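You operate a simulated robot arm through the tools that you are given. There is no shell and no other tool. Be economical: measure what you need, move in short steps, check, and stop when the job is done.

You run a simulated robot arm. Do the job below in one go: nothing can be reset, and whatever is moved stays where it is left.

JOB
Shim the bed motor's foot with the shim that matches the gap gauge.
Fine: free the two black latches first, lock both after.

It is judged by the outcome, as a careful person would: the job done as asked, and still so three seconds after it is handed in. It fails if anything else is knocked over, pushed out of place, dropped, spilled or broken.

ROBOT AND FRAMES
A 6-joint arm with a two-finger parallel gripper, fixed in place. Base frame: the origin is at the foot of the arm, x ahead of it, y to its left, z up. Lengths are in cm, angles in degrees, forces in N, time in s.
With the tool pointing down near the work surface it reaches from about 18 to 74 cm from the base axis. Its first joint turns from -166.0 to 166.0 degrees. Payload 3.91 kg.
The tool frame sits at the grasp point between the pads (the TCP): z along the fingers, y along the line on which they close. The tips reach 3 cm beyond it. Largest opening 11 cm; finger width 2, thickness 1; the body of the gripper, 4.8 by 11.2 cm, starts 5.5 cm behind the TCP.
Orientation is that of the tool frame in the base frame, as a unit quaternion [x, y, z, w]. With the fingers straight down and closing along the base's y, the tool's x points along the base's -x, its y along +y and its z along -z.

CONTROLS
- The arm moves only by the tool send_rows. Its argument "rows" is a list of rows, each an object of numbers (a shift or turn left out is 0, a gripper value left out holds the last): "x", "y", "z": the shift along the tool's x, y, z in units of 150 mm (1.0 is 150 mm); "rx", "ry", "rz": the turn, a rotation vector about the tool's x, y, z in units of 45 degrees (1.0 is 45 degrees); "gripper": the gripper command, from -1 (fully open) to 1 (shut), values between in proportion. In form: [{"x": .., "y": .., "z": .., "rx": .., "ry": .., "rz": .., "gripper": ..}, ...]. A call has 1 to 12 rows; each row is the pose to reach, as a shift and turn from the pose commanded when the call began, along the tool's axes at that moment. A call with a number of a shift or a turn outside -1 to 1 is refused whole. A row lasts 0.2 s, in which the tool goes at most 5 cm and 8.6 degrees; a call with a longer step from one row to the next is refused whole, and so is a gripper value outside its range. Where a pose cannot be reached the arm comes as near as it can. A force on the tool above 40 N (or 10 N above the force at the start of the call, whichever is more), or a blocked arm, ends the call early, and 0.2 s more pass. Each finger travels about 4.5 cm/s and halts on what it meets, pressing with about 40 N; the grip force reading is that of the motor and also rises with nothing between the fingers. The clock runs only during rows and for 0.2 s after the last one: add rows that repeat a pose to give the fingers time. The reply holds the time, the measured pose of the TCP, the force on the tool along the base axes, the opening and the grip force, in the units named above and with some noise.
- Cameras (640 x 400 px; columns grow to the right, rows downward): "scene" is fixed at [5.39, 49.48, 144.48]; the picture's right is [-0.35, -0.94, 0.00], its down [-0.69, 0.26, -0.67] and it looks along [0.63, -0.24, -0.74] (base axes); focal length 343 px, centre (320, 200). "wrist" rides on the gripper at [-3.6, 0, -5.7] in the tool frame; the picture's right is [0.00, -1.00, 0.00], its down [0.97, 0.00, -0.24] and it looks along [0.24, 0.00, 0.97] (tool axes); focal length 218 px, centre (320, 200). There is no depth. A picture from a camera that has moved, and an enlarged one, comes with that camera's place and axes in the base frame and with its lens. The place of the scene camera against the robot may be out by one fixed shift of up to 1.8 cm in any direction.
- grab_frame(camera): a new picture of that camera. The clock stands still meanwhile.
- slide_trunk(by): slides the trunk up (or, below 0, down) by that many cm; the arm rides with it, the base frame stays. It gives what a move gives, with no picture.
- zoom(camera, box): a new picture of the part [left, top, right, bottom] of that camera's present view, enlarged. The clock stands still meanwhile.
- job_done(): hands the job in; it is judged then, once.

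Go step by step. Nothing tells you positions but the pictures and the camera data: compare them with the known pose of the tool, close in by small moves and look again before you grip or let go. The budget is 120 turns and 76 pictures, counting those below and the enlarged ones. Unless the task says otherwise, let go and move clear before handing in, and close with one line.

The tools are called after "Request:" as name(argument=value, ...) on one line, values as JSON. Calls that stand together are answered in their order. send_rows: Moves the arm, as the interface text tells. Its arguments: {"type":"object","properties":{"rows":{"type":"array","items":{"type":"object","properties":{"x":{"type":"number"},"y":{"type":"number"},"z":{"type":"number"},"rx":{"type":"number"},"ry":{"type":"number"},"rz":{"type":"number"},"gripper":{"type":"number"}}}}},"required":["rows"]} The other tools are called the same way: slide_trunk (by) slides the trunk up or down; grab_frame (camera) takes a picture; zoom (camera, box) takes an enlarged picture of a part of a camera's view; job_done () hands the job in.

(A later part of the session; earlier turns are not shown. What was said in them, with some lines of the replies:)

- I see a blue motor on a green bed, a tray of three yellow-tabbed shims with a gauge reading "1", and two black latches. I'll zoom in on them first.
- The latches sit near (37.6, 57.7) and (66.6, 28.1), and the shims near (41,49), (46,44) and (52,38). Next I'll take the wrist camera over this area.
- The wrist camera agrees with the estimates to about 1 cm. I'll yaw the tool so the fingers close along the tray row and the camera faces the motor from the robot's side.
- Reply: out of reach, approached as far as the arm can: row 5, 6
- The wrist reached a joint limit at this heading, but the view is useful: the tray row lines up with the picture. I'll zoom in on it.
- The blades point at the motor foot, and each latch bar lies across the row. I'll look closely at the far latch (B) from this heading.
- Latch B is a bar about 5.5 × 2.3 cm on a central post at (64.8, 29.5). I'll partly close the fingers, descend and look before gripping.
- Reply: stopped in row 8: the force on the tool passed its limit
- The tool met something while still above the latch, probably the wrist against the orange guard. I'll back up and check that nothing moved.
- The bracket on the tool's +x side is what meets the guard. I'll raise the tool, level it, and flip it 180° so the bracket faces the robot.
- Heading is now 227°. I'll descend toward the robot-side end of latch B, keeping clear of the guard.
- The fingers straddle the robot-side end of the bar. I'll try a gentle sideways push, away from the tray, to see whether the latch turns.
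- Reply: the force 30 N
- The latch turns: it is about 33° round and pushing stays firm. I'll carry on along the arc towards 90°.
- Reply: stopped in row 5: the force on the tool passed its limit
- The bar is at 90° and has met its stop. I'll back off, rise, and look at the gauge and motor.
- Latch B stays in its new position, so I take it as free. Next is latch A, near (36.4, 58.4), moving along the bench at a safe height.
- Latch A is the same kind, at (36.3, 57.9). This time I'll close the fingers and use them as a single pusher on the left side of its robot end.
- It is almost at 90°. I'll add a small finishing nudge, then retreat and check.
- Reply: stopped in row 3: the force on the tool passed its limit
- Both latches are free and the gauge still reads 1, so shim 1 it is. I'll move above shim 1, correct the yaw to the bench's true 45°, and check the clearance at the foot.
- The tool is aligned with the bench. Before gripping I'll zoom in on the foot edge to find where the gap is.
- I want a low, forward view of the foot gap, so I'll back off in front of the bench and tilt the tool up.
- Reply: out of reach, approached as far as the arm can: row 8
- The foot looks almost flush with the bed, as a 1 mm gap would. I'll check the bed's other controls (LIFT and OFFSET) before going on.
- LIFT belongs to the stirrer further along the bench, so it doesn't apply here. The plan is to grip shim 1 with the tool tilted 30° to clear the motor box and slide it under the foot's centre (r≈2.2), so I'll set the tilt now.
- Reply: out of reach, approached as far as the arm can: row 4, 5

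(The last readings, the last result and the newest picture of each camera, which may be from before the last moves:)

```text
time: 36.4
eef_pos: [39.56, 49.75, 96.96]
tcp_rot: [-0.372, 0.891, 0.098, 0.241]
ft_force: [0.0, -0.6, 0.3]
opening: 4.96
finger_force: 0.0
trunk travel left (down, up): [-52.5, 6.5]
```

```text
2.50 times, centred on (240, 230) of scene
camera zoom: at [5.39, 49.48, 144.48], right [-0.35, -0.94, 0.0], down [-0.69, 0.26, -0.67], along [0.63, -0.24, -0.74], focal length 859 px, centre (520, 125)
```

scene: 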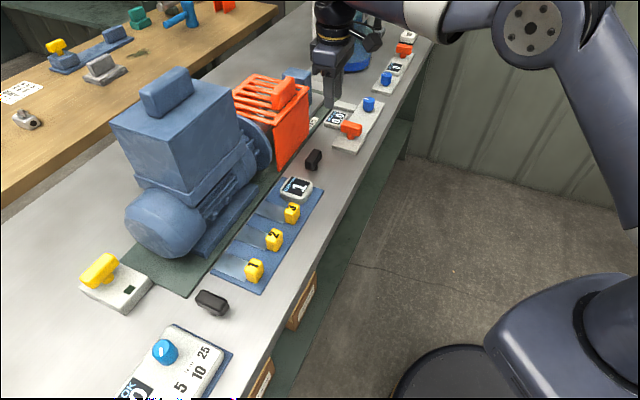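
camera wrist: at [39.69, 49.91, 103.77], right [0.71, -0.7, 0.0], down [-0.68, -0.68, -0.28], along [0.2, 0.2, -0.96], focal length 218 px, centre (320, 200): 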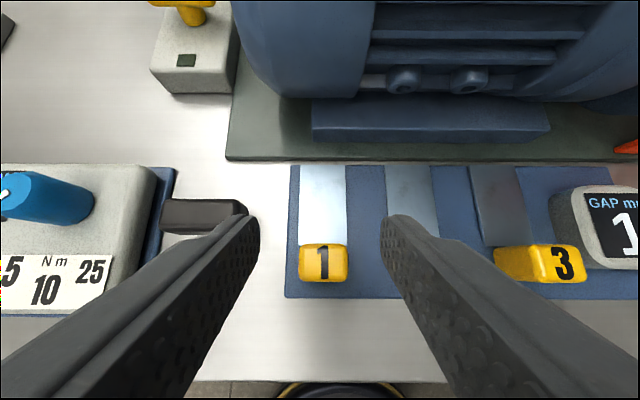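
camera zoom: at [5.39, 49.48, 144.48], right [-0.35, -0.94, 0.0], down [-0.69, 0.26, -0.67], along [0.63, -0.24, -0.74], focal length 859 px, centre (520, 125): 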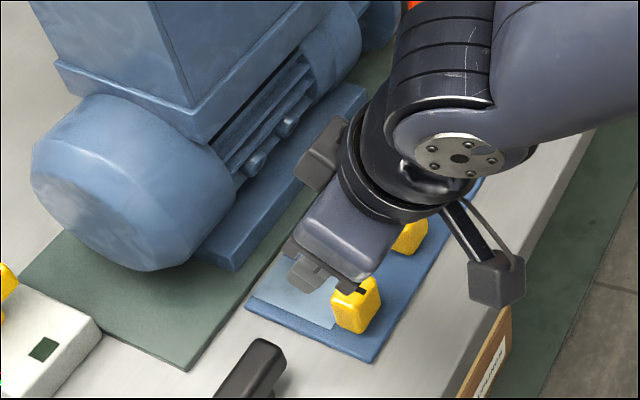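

Shim 1's tab is centred between the fingers. I'll lower straight down beside it.

Request:
send_rows(rows=[{"x": 0.075, "y": -0.011, "z": 0.125}, {"x": 0.15, "y": -0.011, "z": 0.25}, {"x": 0.2, "y": -0.011, "z": 0.33}, {"x": 0.227, "y": -0.011, "z": 0.374}])

Request:
grab_frame(camera="wrist")

```text
time: 37.4
eef_pos: [39.55, 49.66, 90.32]
tcp_rot: [-0.371, 0.892, 0.099, 0.24]
ft_force: [-0.2, -0.5, -0.5]
opening: 4.97
finger_force: 0.1
trunk travel left (down, up): [-52.5, 6.5]
```

```text
33 pictures are left
camera wrist: at [39.74, 49.74, 97.16], right [0.71, -0.7, 0.0], down [-0.68, -0.68, -0.28], along [0.2, 0.2, -0.96], focal length 218 px, centre (320, 200)
```

wrist: 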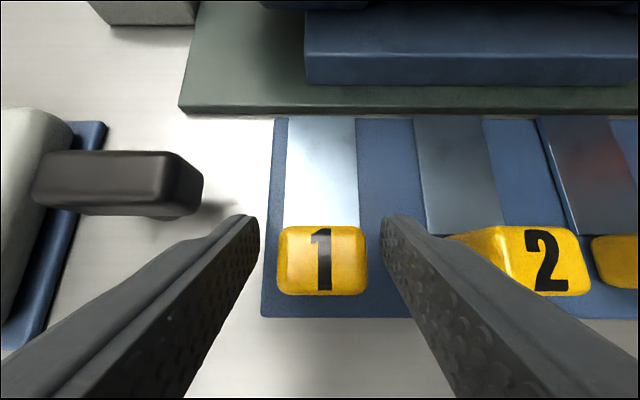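

Request:
send_rows(rows=[{"gripper": 1}, {"gripper": 1}, {"gripper": 1}])

Request:
grab_frame(camera="wrist")

```text
time: 38.2
eef_pos: [39.66, 49.57, 90.39]
tcp_rot: [-0.372, 0.892, 0.099, 0.239]
ft_force: [3.2, -2.8, -1.5]
opening: 3.15
finger_force: 44.8
trunk travel left (down, up): [-52.5, 6.5]
```

```text
32 pictures are left
camera wrist: at [39.81, 49.69, 97.16], right [0.71, -0.7, 0.0], down [-0.68, -0.68, -0.28], along [0.2, 0.2, -0.96], focal length 218 px, centre (320, 200)
```

wrist: 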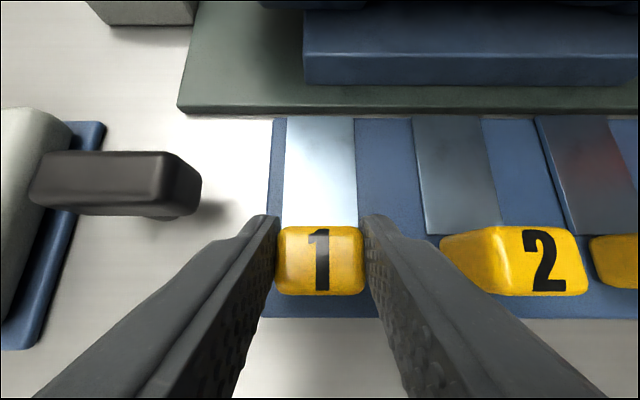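

Shim 1 is gripped. I'll lift it 5 cm and move it sideways to line up with the foot's centre.

Request:
send_rows(rows=[{"x": -0.03, "z": -0.058}, {"x": -0.1, "z": -0.173}, {"x": -0.167, "z": -0.289}, {"x": -0.167, "z": -0.289, "y": -0.15}, {"x": -0.167, "z": -0.289, "y": -0.35}, {"x": -0.167, "z": -0.289, "y": -0.55}, {"x": -0.167, "z": -0.289, "y": -0.613}])

Request:
grab_frame(camera="wrist")

Request:
zoom(camera="scene", box=[170, 130, 330, 290])

```text
time: 38.6
eef_pos: [39.62, 49.38, 90.28]
tcp_rot: [-0.372, 0.893, 0.094, 0.234]
ft_force: [14.1, 13.7, -22.8]
opening: 3.18
finger_force: 45.0
trunk travel left (down, up): [-52.5, 6.5]
stopped in row 2: the force on the tool passed its limit (the readings are from after the stop); the commanded pose is now the measured one
```

```text
31 pictures are left
camera wrist: at [39.8, 49.72, 97.22], right [0.71, -0.7, 0.0], down [-0.68, -0.68, -0.26], along [0.19, 0.18, -0.96], focal length 218 px, centre (320, 200)
```

wrist: 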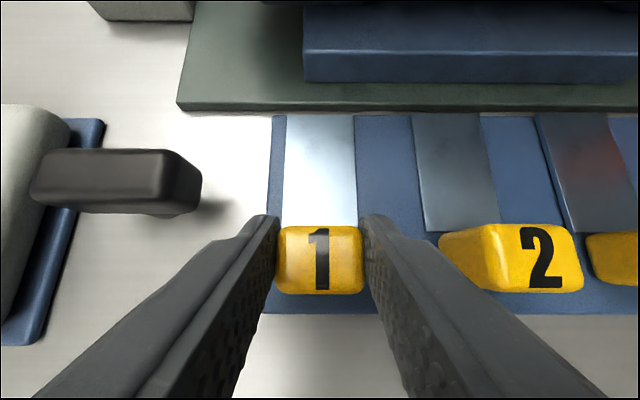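

```text
2.50 times, centred on (250, 210) of scene
camera zoom: at [5.39, 49.48, 144.48], right [-0.35, -0.94, 0.0], down [-0.69, 0.26, -0.67], along [0.63, -0.24, -0.74], focal length 859 px, centre (495, 175)
```

zoom: 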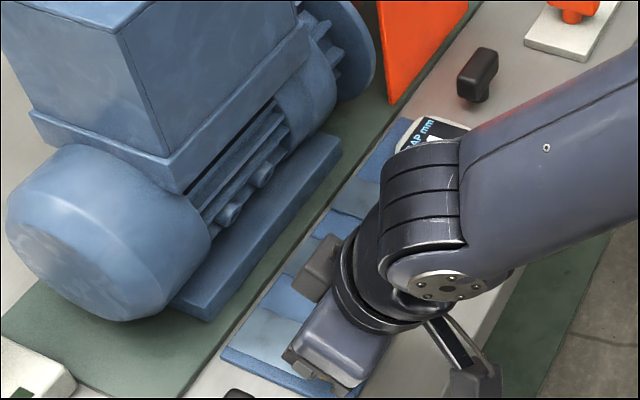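

The shim won't lift and seems captive on a slide aimed at the foot. I'll push it forward along its own axis instead.

Request:
send_rows(rows=[{"x": -0.03, "z": 0.017}, {"x": -0.06, "z": 0.033}, {"x": -0.09, "z": 0.05}, {"x": -0.117, "z": 0.065}])

Request:
grab_frame(camera="wrist")

```text
time: 39.6
eef_pos: [40.78, 50.59, 90.37]
tcp_rot: [-0.372, 0.894, 0.093, 0.233]
ft_force: [-5.2, 3.7, -26.6]
opening: 3.13
finger_force: 45.1
trunk travel left (down, up): [-52.5, 6.5]
```

```text
29 pictures are left
camera wrist: at [41.03, 50.96, 97.24], right [0.71, -0.7, 0.01], down [-0.68, -0.69, -0.26], along [0.19, 0.18, -0.97], focal length 218 px, centre (320, 200)
```

wrist: 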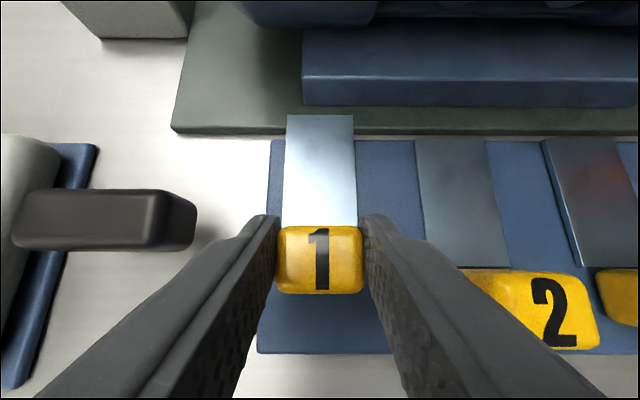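

It slides well. I'll continue forward under the foot with slightly less upward pull.

Request:
send_rows(rows=[{"x": -0.04, "z": 0.036}, {"x": -0.09, "z": 0.062}, {"x": -0.14, "z": 0.09}, {"x": -0.19, "z": 0.116}, {"x": -0.228, "z": 0.138}])

Request:
grab_frame(camera="wrist")

Request:
zoom(camera="scene", box=[150, 130, 330, 300])

```text
time: 40.9
eef_pos: [42.74, 52.79, 90.51]
tcp_rot: [-0.372, 0.895, 0.091, 0.228]
ft_force: [-13.9, -12.3, 11.7]
opening: 3.12
finger_force: 45.0
trunk travel left (down, up): [-52.5, 6.5]
stopped in row 5: the force on the tool passed its limit (the readings are from after the stop); the commanded pose is now the measured one
```

```text
28 pictures are left
camera wrist: at [43.18, 53.14, 97.27], right [0.71, -0.71, 0.01], down [-0.68, -0.69, -0.25], along [0.18, 0.17, -0.97], focal length 218 px, centre (320, 200)
```

wrist: 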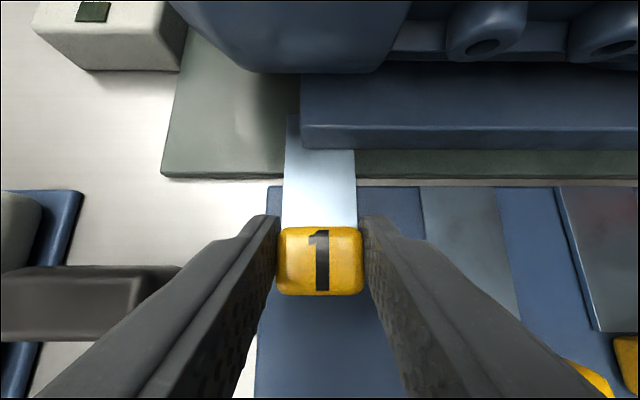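

```text
2.35 times, centred on (240, 215) of scene
camera zoom: at [5.39, 49.48, 144.48], right [-0.35, -0.94, 0.0], down [-0.69, 0.26, -0.67], along [0.63, -0.24, -0.74], focal length 808 px, centre (508, 165)
```

zoom: 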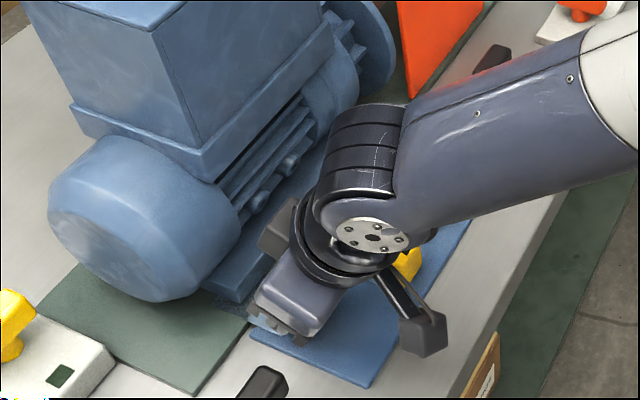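

The tip is under the foot. The stop may only be side strain building up, so I'll nudge further in small steps.

Request:
send_rows(rows=[{"x": -0.02, "z": 0.006}, {"x": -0.04, "z": 0.014}, {"x": -0.06, "z": 0.024}, {"x": -0.08, "z": 0.034}])

```text
time: 41.3
eef_pos: [42.78, 52.76, 90.44]
tcp_rot: [-0.374, 0.895, 0.089, 0.226]
ft_force: [-17.2, -18.6, 19.8]
opening: 3.13
finger_force: 45.1
trunk travel left (down, up): [-52.5, 6.5]
stopped in row 2: the force on the tool passed its limit (the readings are from after the stop); the commanded pose is now the measured one
```

It's blocked. The camera housing may be touching the motor, so I'll look closely.

Request:
zoom(camera="scene", box=[200, 180, 290, 270])

Request:
zoom(camera="wrist", box=[240, 0, 440, 160])

```text
4.44 times, centred on (245, 225) of scene
camera zoom: at [5.39, 49.48, 144.48], right [-0.35, -0.94, 0.0], down [-0.69, 0.26, -0.67], along [0.63, -0.24, -0.74], focal length 1526 px, centre (653, 89)
```

zoom: 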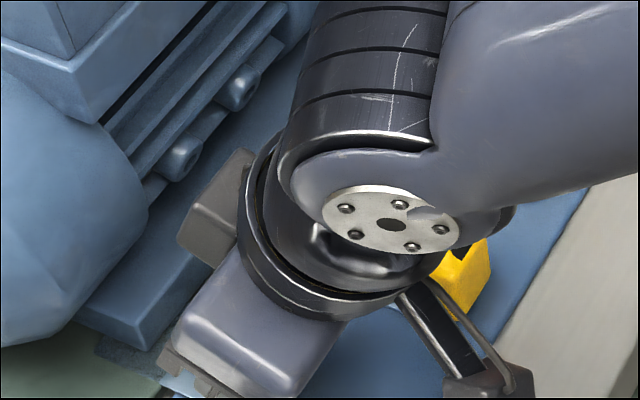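

```text
2.50 times, centred on (340, 80) of wrist
camera zoom: at [43.24, 53.21, 97.26], right [0.71, -0.71, 0.01], down [-0.68, -0.69, -0.24], along [0.18, 0.17, -0.97], focal length 546 px, centre (270, 500)
```

zoom: 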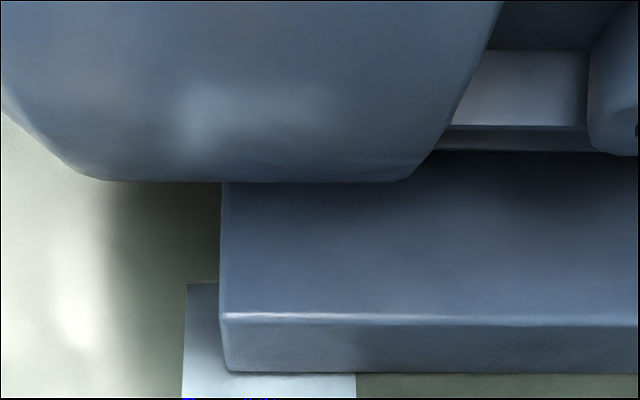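

The resistance is at blade level. I'll release the tab to relieve the strain, then try pushing from behind it with closed fingers.

Request:
send_rows(rows=[{"gripper": 0.1}, {"gripper": 0.1}, {"gripper": 0.1}])

Request:
grab_frame(camera="wrist")

```text
time: 42.1
eef_pos: [43.19, 53.12, 90.18]
tcp_rot: [-0.373, 0.895, 0.088, 0.227]
ft_force: [0.0, 0.7, 0.1]
opening: 4.95
finger_force: 0.1
trunk travel left (down, up): [-52.5, 6.5]
```

```text
24 pictures are left
camera wrist: at [43.5, 53.49, 96.96], right [0.71, -0.71, 0.01], down [-0.68, -0.69, -0.24], along [0.18, 0.17, -0.97], focal length 218 px, centre (320, 200)
```

wrist: 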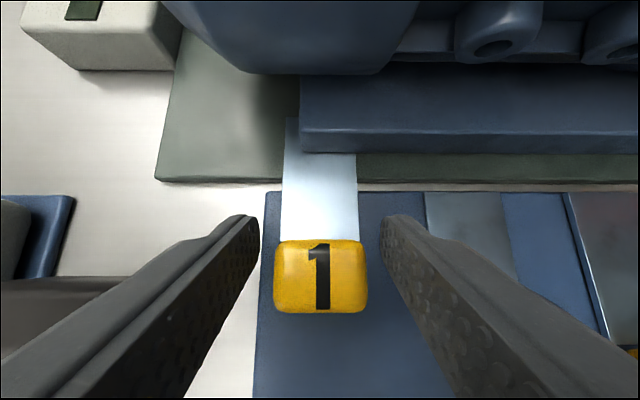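

Request:
send_rows(rows=[{"x": -0.08, "z": -0.147}, {"x": -0.158, "z": -0.294}, {"x": -0.03, "z": -0.36, "gripper": 1}, {"x": 0.106, "z": -0.436, "gripper": 1}, {"x": 0.106, "z": -0.436, "gripper": 1}, {"x": 0.18, "z": -0.3, "gripper": 1}, {"x": 0.251, "z": -0.166, "gripper": 1}])

Request:
grab_frame(camera="wrist")

```text
time: 43.7
eef_pos: [40.13, 50.01, 90.79]
tcp_rot: [-0.373, 0.895, 0.09, 0.226]
ft_force: [-0.4, 0.9, 0.4]
opening: 0.0
finger_force: 37.2
trunk travel left (down, up): [-52.5, 6.5]
```

```text
23 pictures are left
camera wrist: at [40.39, 50.29, 97.45], right [0.71, -0.71, 0.01], down [-0.68, -0.69, -0.25], along [0.18, 0.17, -0.97], focal length 218 px, centre (320, 200)
```

wrist: 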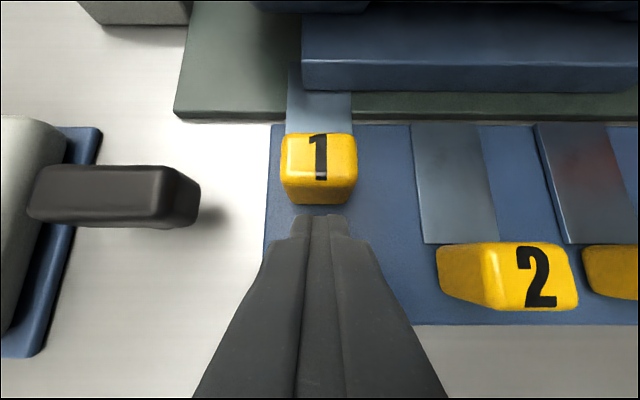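

Request:
send_rows(rows=[{"x": -0.03, "z": 0.016}, {"x": -0.06, "z": 0.032}, {"x": -0.09, "z": 0.048}, {"x": -0.12, "z": 0.064}, {"x": -0.15, "z": 0.08}])

Request:
grab_frame(camera="wrist")

```text
time: 44.7
eef_pos: [40.74, 50.57, 90.4]
tcp_rot: [-0.373, 0.898, 0.084, 0.218]
ft_force: [-20.4, -17.7, 10.4]
opening: 0.03
finger_force: 37.3
trunk travel left (down, up): [-52.5, 6.5]
stopped in row 4: the force on the tool passed its limit (the readings are from after the stop); the commanded pose is now the measured one
```

```text
22 pictures are left
camera wrist: at [41.16, 51.03, 97.21], right [0.71, -0.71, 0.01], down [-0.69, -0.69, -0.23], along [0.17, 0.15, -0.97], focal length 218 px, centre (320, 200)
```

wrist: 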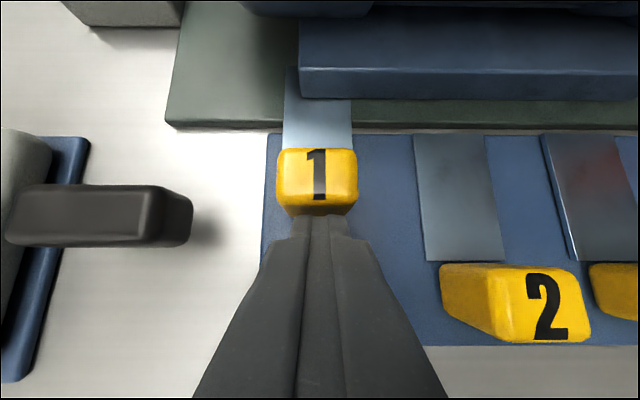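

The tab is at a firm end stop with the blade about 2 cm under the foot. I'll back off and check the whole scene.

Request:
send_rows(rows=[{"x": 0.09, "z": -0.048}, {"x": 0.1, "z": -0.2}, {"x": 0.1, "z": -0.5}, {"x": 0.1, "z": -0.8}, {"x": 0.3, "z": -1.0}])

Request:
send_rows(rows=[{"y": -0.25}, {"y": -0.5}, {"y": -0.75}, {"y": -1.0}])

Request:
grab_frame(camera="wrist")

Request:
zoom(camera="scene", box=[150, 130, 350, 330])

```text
time: 45.9
eef_pos: [33.1, 43.22, 101.35]
tcp_rot: [-0.373, 0.897, 0.086, 0.222]
ft_force: [0.5, 0.0, -0.6]
opening: 0.0
finger_force: 37.6
trunk travel left (down, up): [-52.5, 6.5]
```

```text
time: 46.9
eef_pos: [43.79, 32.73, 101.74]
tcp_rot: [-0.373, 0.897, 0.084, 0.22]
ft_force: [-0.5, 0.0, 0.0]
opening: 0.01
finger_force: 37.7
trunk travel left (down, up): [-52.5, 6.5]
```

```text
21 pictures are left
camera wrist: at [44.2, 33.08, 108.53], right [0.71, -0.71, 0.01], down [-0.68, -0.69, -0.23], along [0.17, 0.16, -0.97], focal length 218 px, centre (320, 200)
```

wrist: 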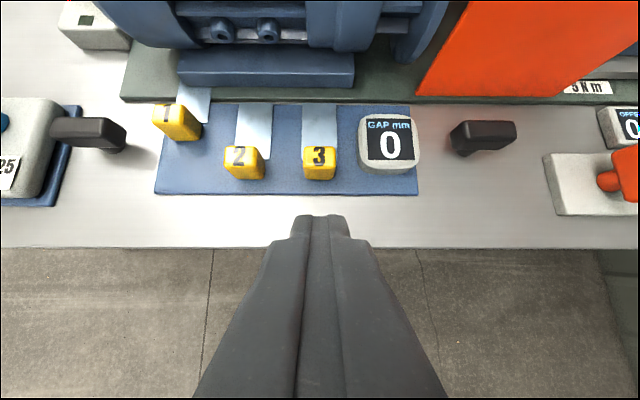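

```text
2.00 times, centred on (250, 230) of scene
camera zoom: at [5.39, 49.48, 144.48], right [-0.35, -0.94, 0.0], down [-0.69, 0.26, -0.67], along [0.63, -0.24, -0.74], focal length 687 px, centre (460, 140)
```

zoom: 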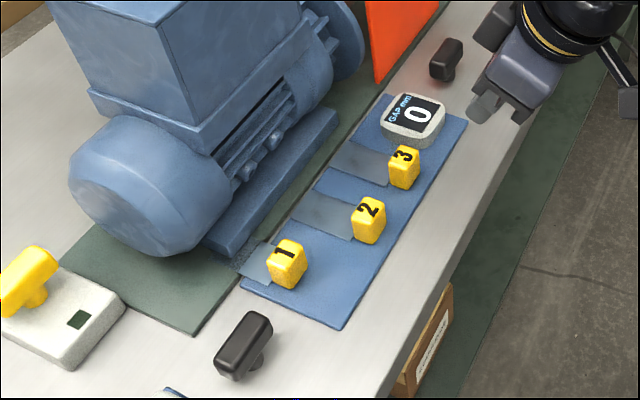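

The gauge now reads 0, so shim 1 is seated. Next I'll lock the latches by turning them back, beginning with latch B by pushing its left half from the robot side.

Request:
send_rows(rows=[{"y": -0.25}, {"y": -0.5, "x": -0.05, "z": 0.1}, {"y": -0.75, "x": -0.15, "z": 0.25}, {"y": -0.95, "x": -0.25, "z": 0.4}, {"y": -1.0, "x": -0.343, "z": 0.529}])

Request:
grab_frame(camera="wrist")

```text
time: 48.1
eef_pos: [60.24, 27.96, 97.35]
tcp_rot: [-0.373, 0.897, 0.086, 0.221]
ft_force: [0.2, 0.1, -0.4]
opening: 0.0
finger_force: 38.0
trunk travel left (down, up): [-52.5, 6.5]
```

```text
19 pictures are left
camera wrist: at [60.71, 28.33, 104.11], right [0.71, -0.71, 0.01], down [-0.69, -0.69, -0.23], along [0.17, 0.16, -0.97], focal length 218 px, centre (320, 200)
```

wrist: 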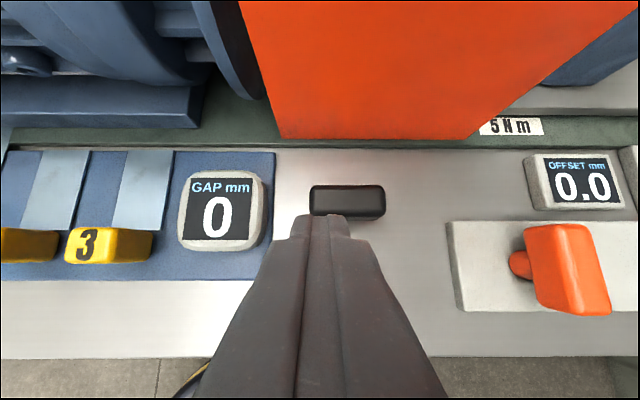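

Request:
send_rows(rows=[{"x": 0.07, "y": -0.017, "z": 0.13}, {"x": 0.14, "y": -0.017, "z": 0.27}, {"x": 0.18, "y": -0.017, "z": 0.34}, {"x": 0.204, "y": -0.017, "z": 0.397}])

Request:
grab_frame(camera="wrist")

```text
time: 49.1
eef_pos: [60.56, 27.67, 90.58]
tcp_rot: [-0.373, 0.897, 0.086, 0.221]
ft_force: [-0.1, -0.3, 0.1]
opening: 0.0
finger_force: 37.0
trunk travel left (down, up): [-52.5, 6.5]
```

```text
18 pictures are left
camera wrist: at [60.88, 28.07, 97.41], right [0.71, -0.71, 0.01], down [-0.69, -0.69, -0.23], along [0.17, 0.16, -0.97], focal length 218 px, centre (320, 200)
```

wrist: 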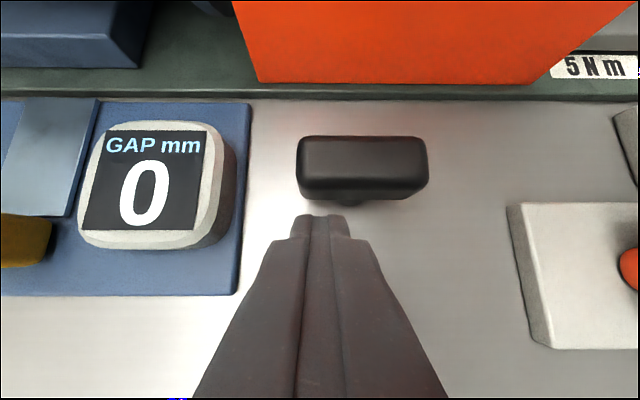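

I'm in front of the bar. I'll push its left half up along an arc, clockwise, back to the locked orientation.

Request:
send_rows(rows=[{"y": 0.055}, {"y": 0.055, "x": -0.018, "z": 0.009}, {"y": 0.07, "x": -0.055, "z": 0.028}, {"y": 0.083, "x": -0.0925, "z": 0.0476}, {"y": 0.085, "x": -0.121, "z": 0.062}, {"y": 0.078, "x": -0.149, "z": 0.0766}, {"y": 0.063, "x": -0.174, "z": 0.09}])

Request:
grab_frame(camera="wrist")

```text
time: 50.7
eef_pos: [61.8, 30.4, 90.63]
tcp_rot: [-0.373, 0.897, 0.086, 0.22]
ft_force: [-4.2, 6.7, 1.7]
opening: 0.0
finger_force: 37.8
trunk travel left (down, up): [-52.5, 6.5]
```

```text
17 pictures are left
camera wrist: at [62.32, 30.86, 97.37], right [0.71, -0.71, 0.01], down [-0.69, -0.69, -0.23], along [0.17, 0.16, -0.97], focal length 218 px, centre (320, 200)
```

wrist: 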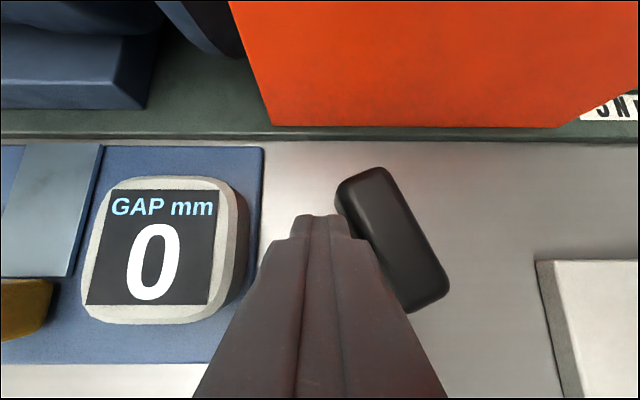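

Request:
send_rows(rows=[{"y": -0.02, "x": -0.012, "z": 0.006}, {"y": -0.04, "x": -0.024, "z": 0.012}, {"y": -0.06, "x": -0.03, "z": 0.015}, {"y": -0.075, "x": -0.03, "z": 0.015}])

Request:
grab_frame(camera="wrist")

```text
time: 51.7
eef_pos: [62.68, 30.23, 90.55]
tcp_rot: [-0.375, 0.897, 0.085, 0.219]
ft_force: [-25.2, 28.9, 0.7]
opening: 0.01
finger_force: 37.8
trunk travel left (down, up): [-52.5, 6.5]
```

```text
16 pictures are left
camera wrist: at [63.06, 30.77, 97.34], right [0.71, -0.7, 0.01], down [-0.68, -0.69, -0.23], along [0.17, 0.16, -0.97], focal length 218 px, centre (320, 200)
```

wrist: 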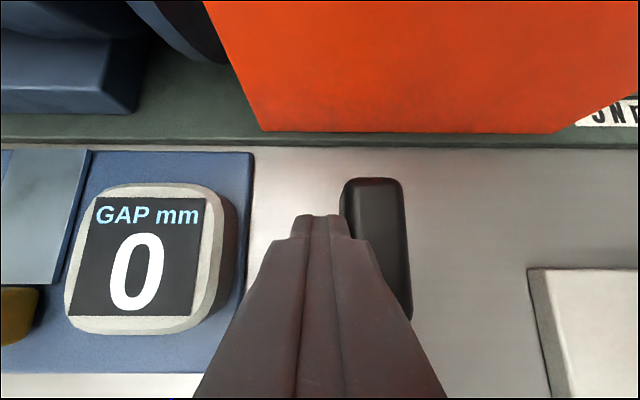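

That looks fully turned and against its stop. I'll retreat and check from above.

Request:
send_rows(rows=[{"y": 0.08}, {"y": 0.12, "x": 0.02}, {"y": 0.12, "x": -0.05, "z": -0.18}, {"y": 0.12, "x": -0.1, "z": -0.4}, {"y": 0.12, "x": 0.05, "z": -0.6}])

Request:
grab_frame(camera="wrist")

```text
time: 52.9
eef_pos: [58.4, 27.81, 98.67]
tcp_rot: [-0.373, 0.897, 0.085, 0.221]
ft_force: [0.5, -0.3, -0.5]
opening: 0.03
finger_force: 37.9
trunk travel left (down, up): [-52.5, 6.5]
```

```text
15 pictures are left
camera wrist: at [58.88, 28.24, 105.37], right [0.71, -0.71, 0.01], down [-0.69, -0.69, -0.23], along [0.17, 0.16, -0.97], focal length 218 px, centre (320, 200)
```

wrist: 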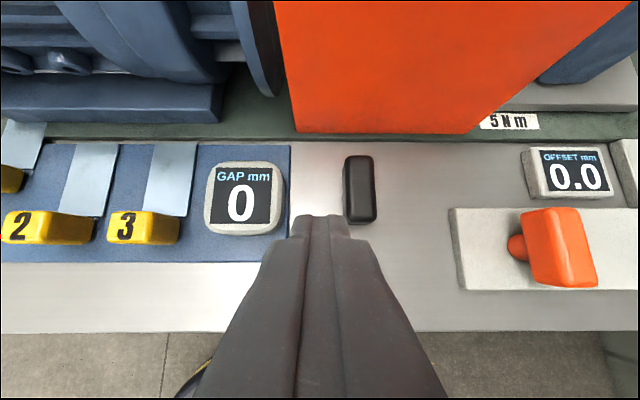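

Request:
zoom(camera="wrist", box=[300, 130, 420, 230])

```text
4.00 times, centred on (360, 180) of wrist
camera zoom: at [58.88, 28.24, 105.37], right [0.71, -0.71, 0.01], down [-0.69, -0.69, -0.23], along [0.17, 0.16, -0.97], focal length 873 px, centre (160, 280)
```

zoom: 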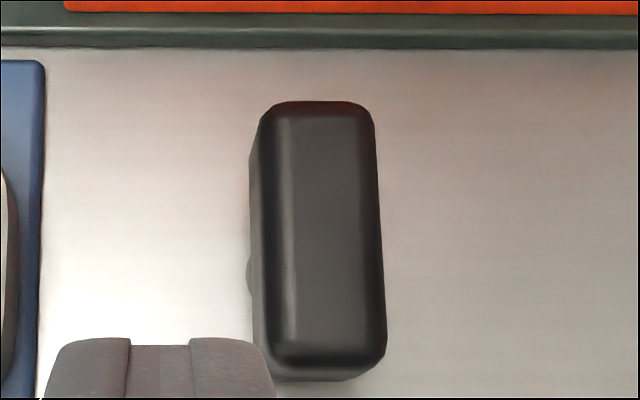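

Latch B is exactly square again, so it's locked. Now along the bench to latch A.

Request:
send_rows(rows=[{"y": 0.25}, {"y": 0.5}, {"y": 0.75}, {"y": 1.0}])

Request:
send_rows(rows=[{"y": 0.25}, {"y": 0.5}, {"y": 0.75}, {"y": 1.0}])

Request:
send_rows(rows=[{"y": 0.2}, {"y": 0.4}, {"y": 0.57}])

Request:
grab_frame(camera="wrist")

```text
time: 53.9
eef_pos: [47.63, 38.37, 98.1]
tcp_rot: [-0.373, 0.897, 0.085, 0.221]
ft_force: [0.4, 0.3, 0.4]
opening: 0.0
finger_force: 37.8
trunk travel left (down, up): [-52.5, 6.5]
```

```text
time: 54.9
eef_pos: [37.0, 49.06, 97.87]
tcp_rot: [-0.374, 0.897, 0.085, 0.22]
ft_force: [0.3, -0.5, 0.0]
opening: 0.01
finger_force: 38.0
trunk travel left (down, up): [-52.5, 6.5]
```

```text
time: 55.7
eef_pos: [31.13, 55.13, 97.85]
tcp_rot: [-0.374, 0.897, 0.085, 0.22]
ft_force: [-0.1, -0.3, -1.1]
opening: 0.0
finger_force: 37.9
trunk travel left (down, up): [-52.5, 6.5]
```

```text
13 pictures are left
camera wrist: at [31.54, 55.57, 104.61], right [0.71, -0.71, 0.01], down [-0.69, -0.69, -0.23], along [0.17, 0.16, -0.97], focal length 218 px, centre (320, 200)
```

wrist: 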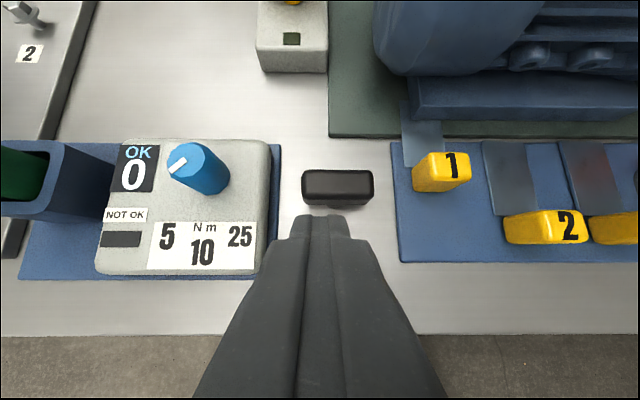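

Request:
send_rows(rows=[{"x": 0.02, "y": 0.072, "z": 0.12}, {"x": 0.07, "y": 0.072, "z": 0.26}, {"x": 0.12, "y": 0.072, "z": 0.39}, {"x": 0.153, "y": 0.072, "z": 0.465}])

Request:
grab_frame(camera="wrist")

```text
time: 56.7
eef_pos: [31.32, 56.55, 90.59]
tcp_rot: [-0.373, 0.897, 0.084, 0.221]
ft_force: [-0.6, -0.2, -0.3]
opening: 0.02
finger_force: 38.0
trunk travel left (down, up): [-52.5, 6.5]
```

```text
12 pictures are left
camera wrist: at [31.69, 57.03, 97.36], right [0.71, -0.71, 0.01], down [-0.69, -0.69, -0.23], along [0.17, 0.16, -0.97], focal length 218 px, centre (320, 200)
```

wrist: 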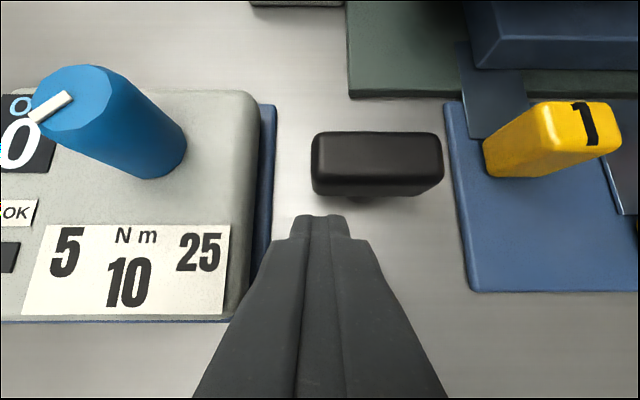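

Request:
send_rows(rows=[{"y": 0.013, "x": -0.04, "z": 0.021}, {"y": 0.027, "x": -0.0925, "z": 0.0476}, {"y": 0.027, "x": -0.121, "z": 0.062}, {"y": 0.027, "x": -0.149, "z": 0.0766}, {"y": 0.02, "x": -0.174, "z": 0.09}])

Request:
grab_frame(camera="wrist")

```text
time: 57.9
eef_pos: [33.05, 58.95, 90.58]
tcp_rot: [-0.374, 0.897, 0.086, 0.22]
ft_force: [-4.3, 6.0, 0.6]
opening: 0.0
finger_force: 37.4
trunk travel left (down, up): [-52.5, 6.5]
```

```text
11 pictures are left
camera wrist: at [33.44, 59.45, 97.39], right [0.71, -0.71, 0.01], down [-0.68, -0.69, -0.23], along [0.17, 0.16, -0.97], focal length 218 px, centre (320, 200)
```

wrist: 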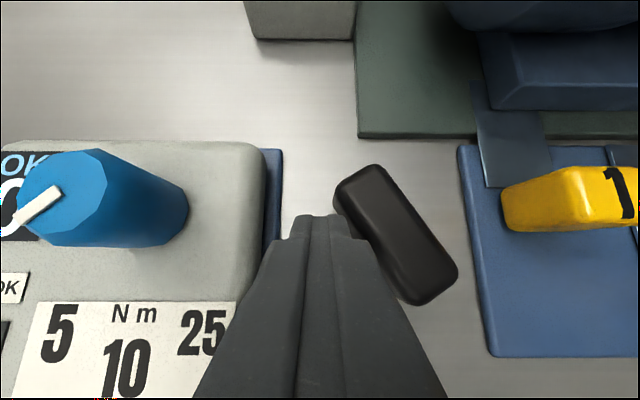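

Same state as latch B was in. I'll finish by pushing right.

Request:
send_rows(rows=[{"y": -0.02, "x": -0.012, "z": 0.006}, {"y": -0.04, "x": -0.024, "z": 0.012}, {"y": -0.06, "x": -0.03, "z": 0.015}, {"y": -0.08, "x": -0.03, "z": 0.015}])

Request:
grab_frame(camera="wrist")

```text
time: 58.9
eef_pos: [33.97, 58.84, 90.41]
tcp_rot: [-0.376, 0.896, 0.089, 0.221]
ft_force: [-21.5, 33.7, -1.6]
opening: 0.0
finger_force: 37.6
trunk travel left (down, up): [-52.5, 6.5]
```

```text
10 pictures are left
camera wrist: at [34.31, 59.29, 97.32], right [0.71, -0.7, 0.01], down [-0.68, -0.69, -0.24], along [0.17, 0.16, -0.97], focal length 218 px, centre (320, 200)
```

wrist: 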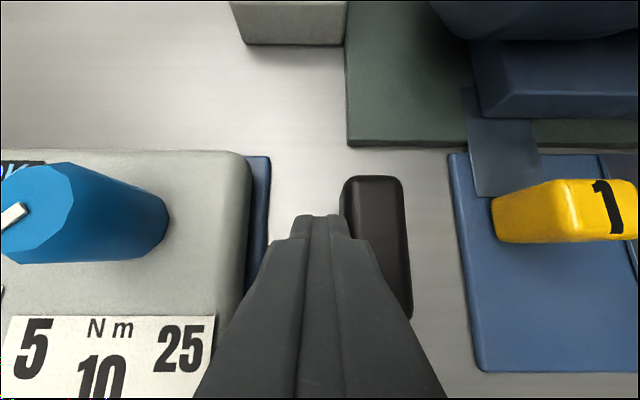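

It is at the stop. I'll retreat carefully and verify everything.

Request:
send_rows(rows=[{"y": 0.05}, {"y": 0.06, "x": 0.01, "z": -0.06}, {"y": 0.05, "x": -0.06, "z": -0.24}, {"y": 0.05, "x": 0.05, "z": -0.5}, {"y": 0.05, "x": 0.25, "z": -0.75}, {"y": -0.15, "x": 0.45, "z": -0.9}])

Request:
grab_frame(camera="wrist")

Request:
grab_frame(camera="scene")

```text
time: 60.3
eef_pos: [27.37, 48.4, 99.44]
tcp_rot: [-0.373, 0.897, 0.085, 0.221]
ft_force: [-1.1, 0.4, -0.2]
opening: 0.02
finger_force: 37.7
trunk travel left (down, up): [-52.5, 6.5]
```

```text
9 pictures are left
camera wrist: at [27.59, 48.79, 106.26], right [0.71, -0.71, 0.01], down [-0.69, -0.69, -0.23], along [0.17, 0.16, -0.97], focal length 218 px, centre (320, 200)
```

wrist: 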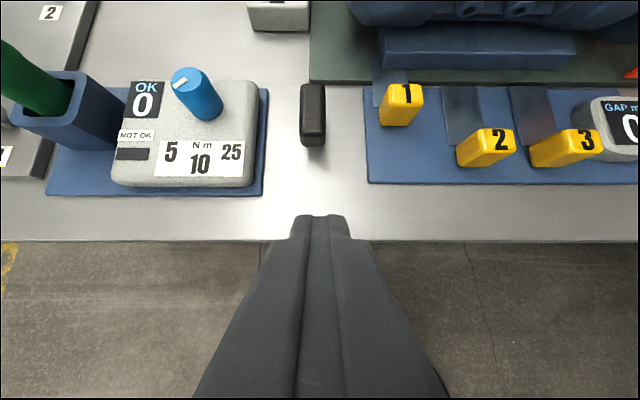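

```text
8 pictures are left
```

scene: 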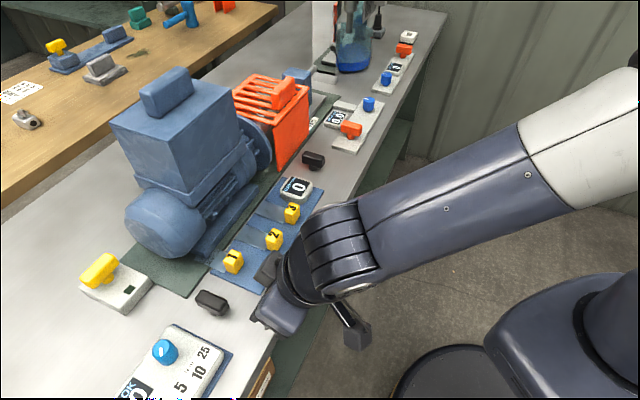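

The gauge reads 0, shim 1 is seated under the foot, and both latches are back at their original locked orientation. The gripper is clear and nothing else has moved, so I'm handing in.

Request:
job_done()

```text
The job is handed in.
```

I shimmed the bed motor's foot with shim 1, which matched the gauge's 1 mm reading. The gauge now reads 0, and both black latches were freed first and locked again afterwards.
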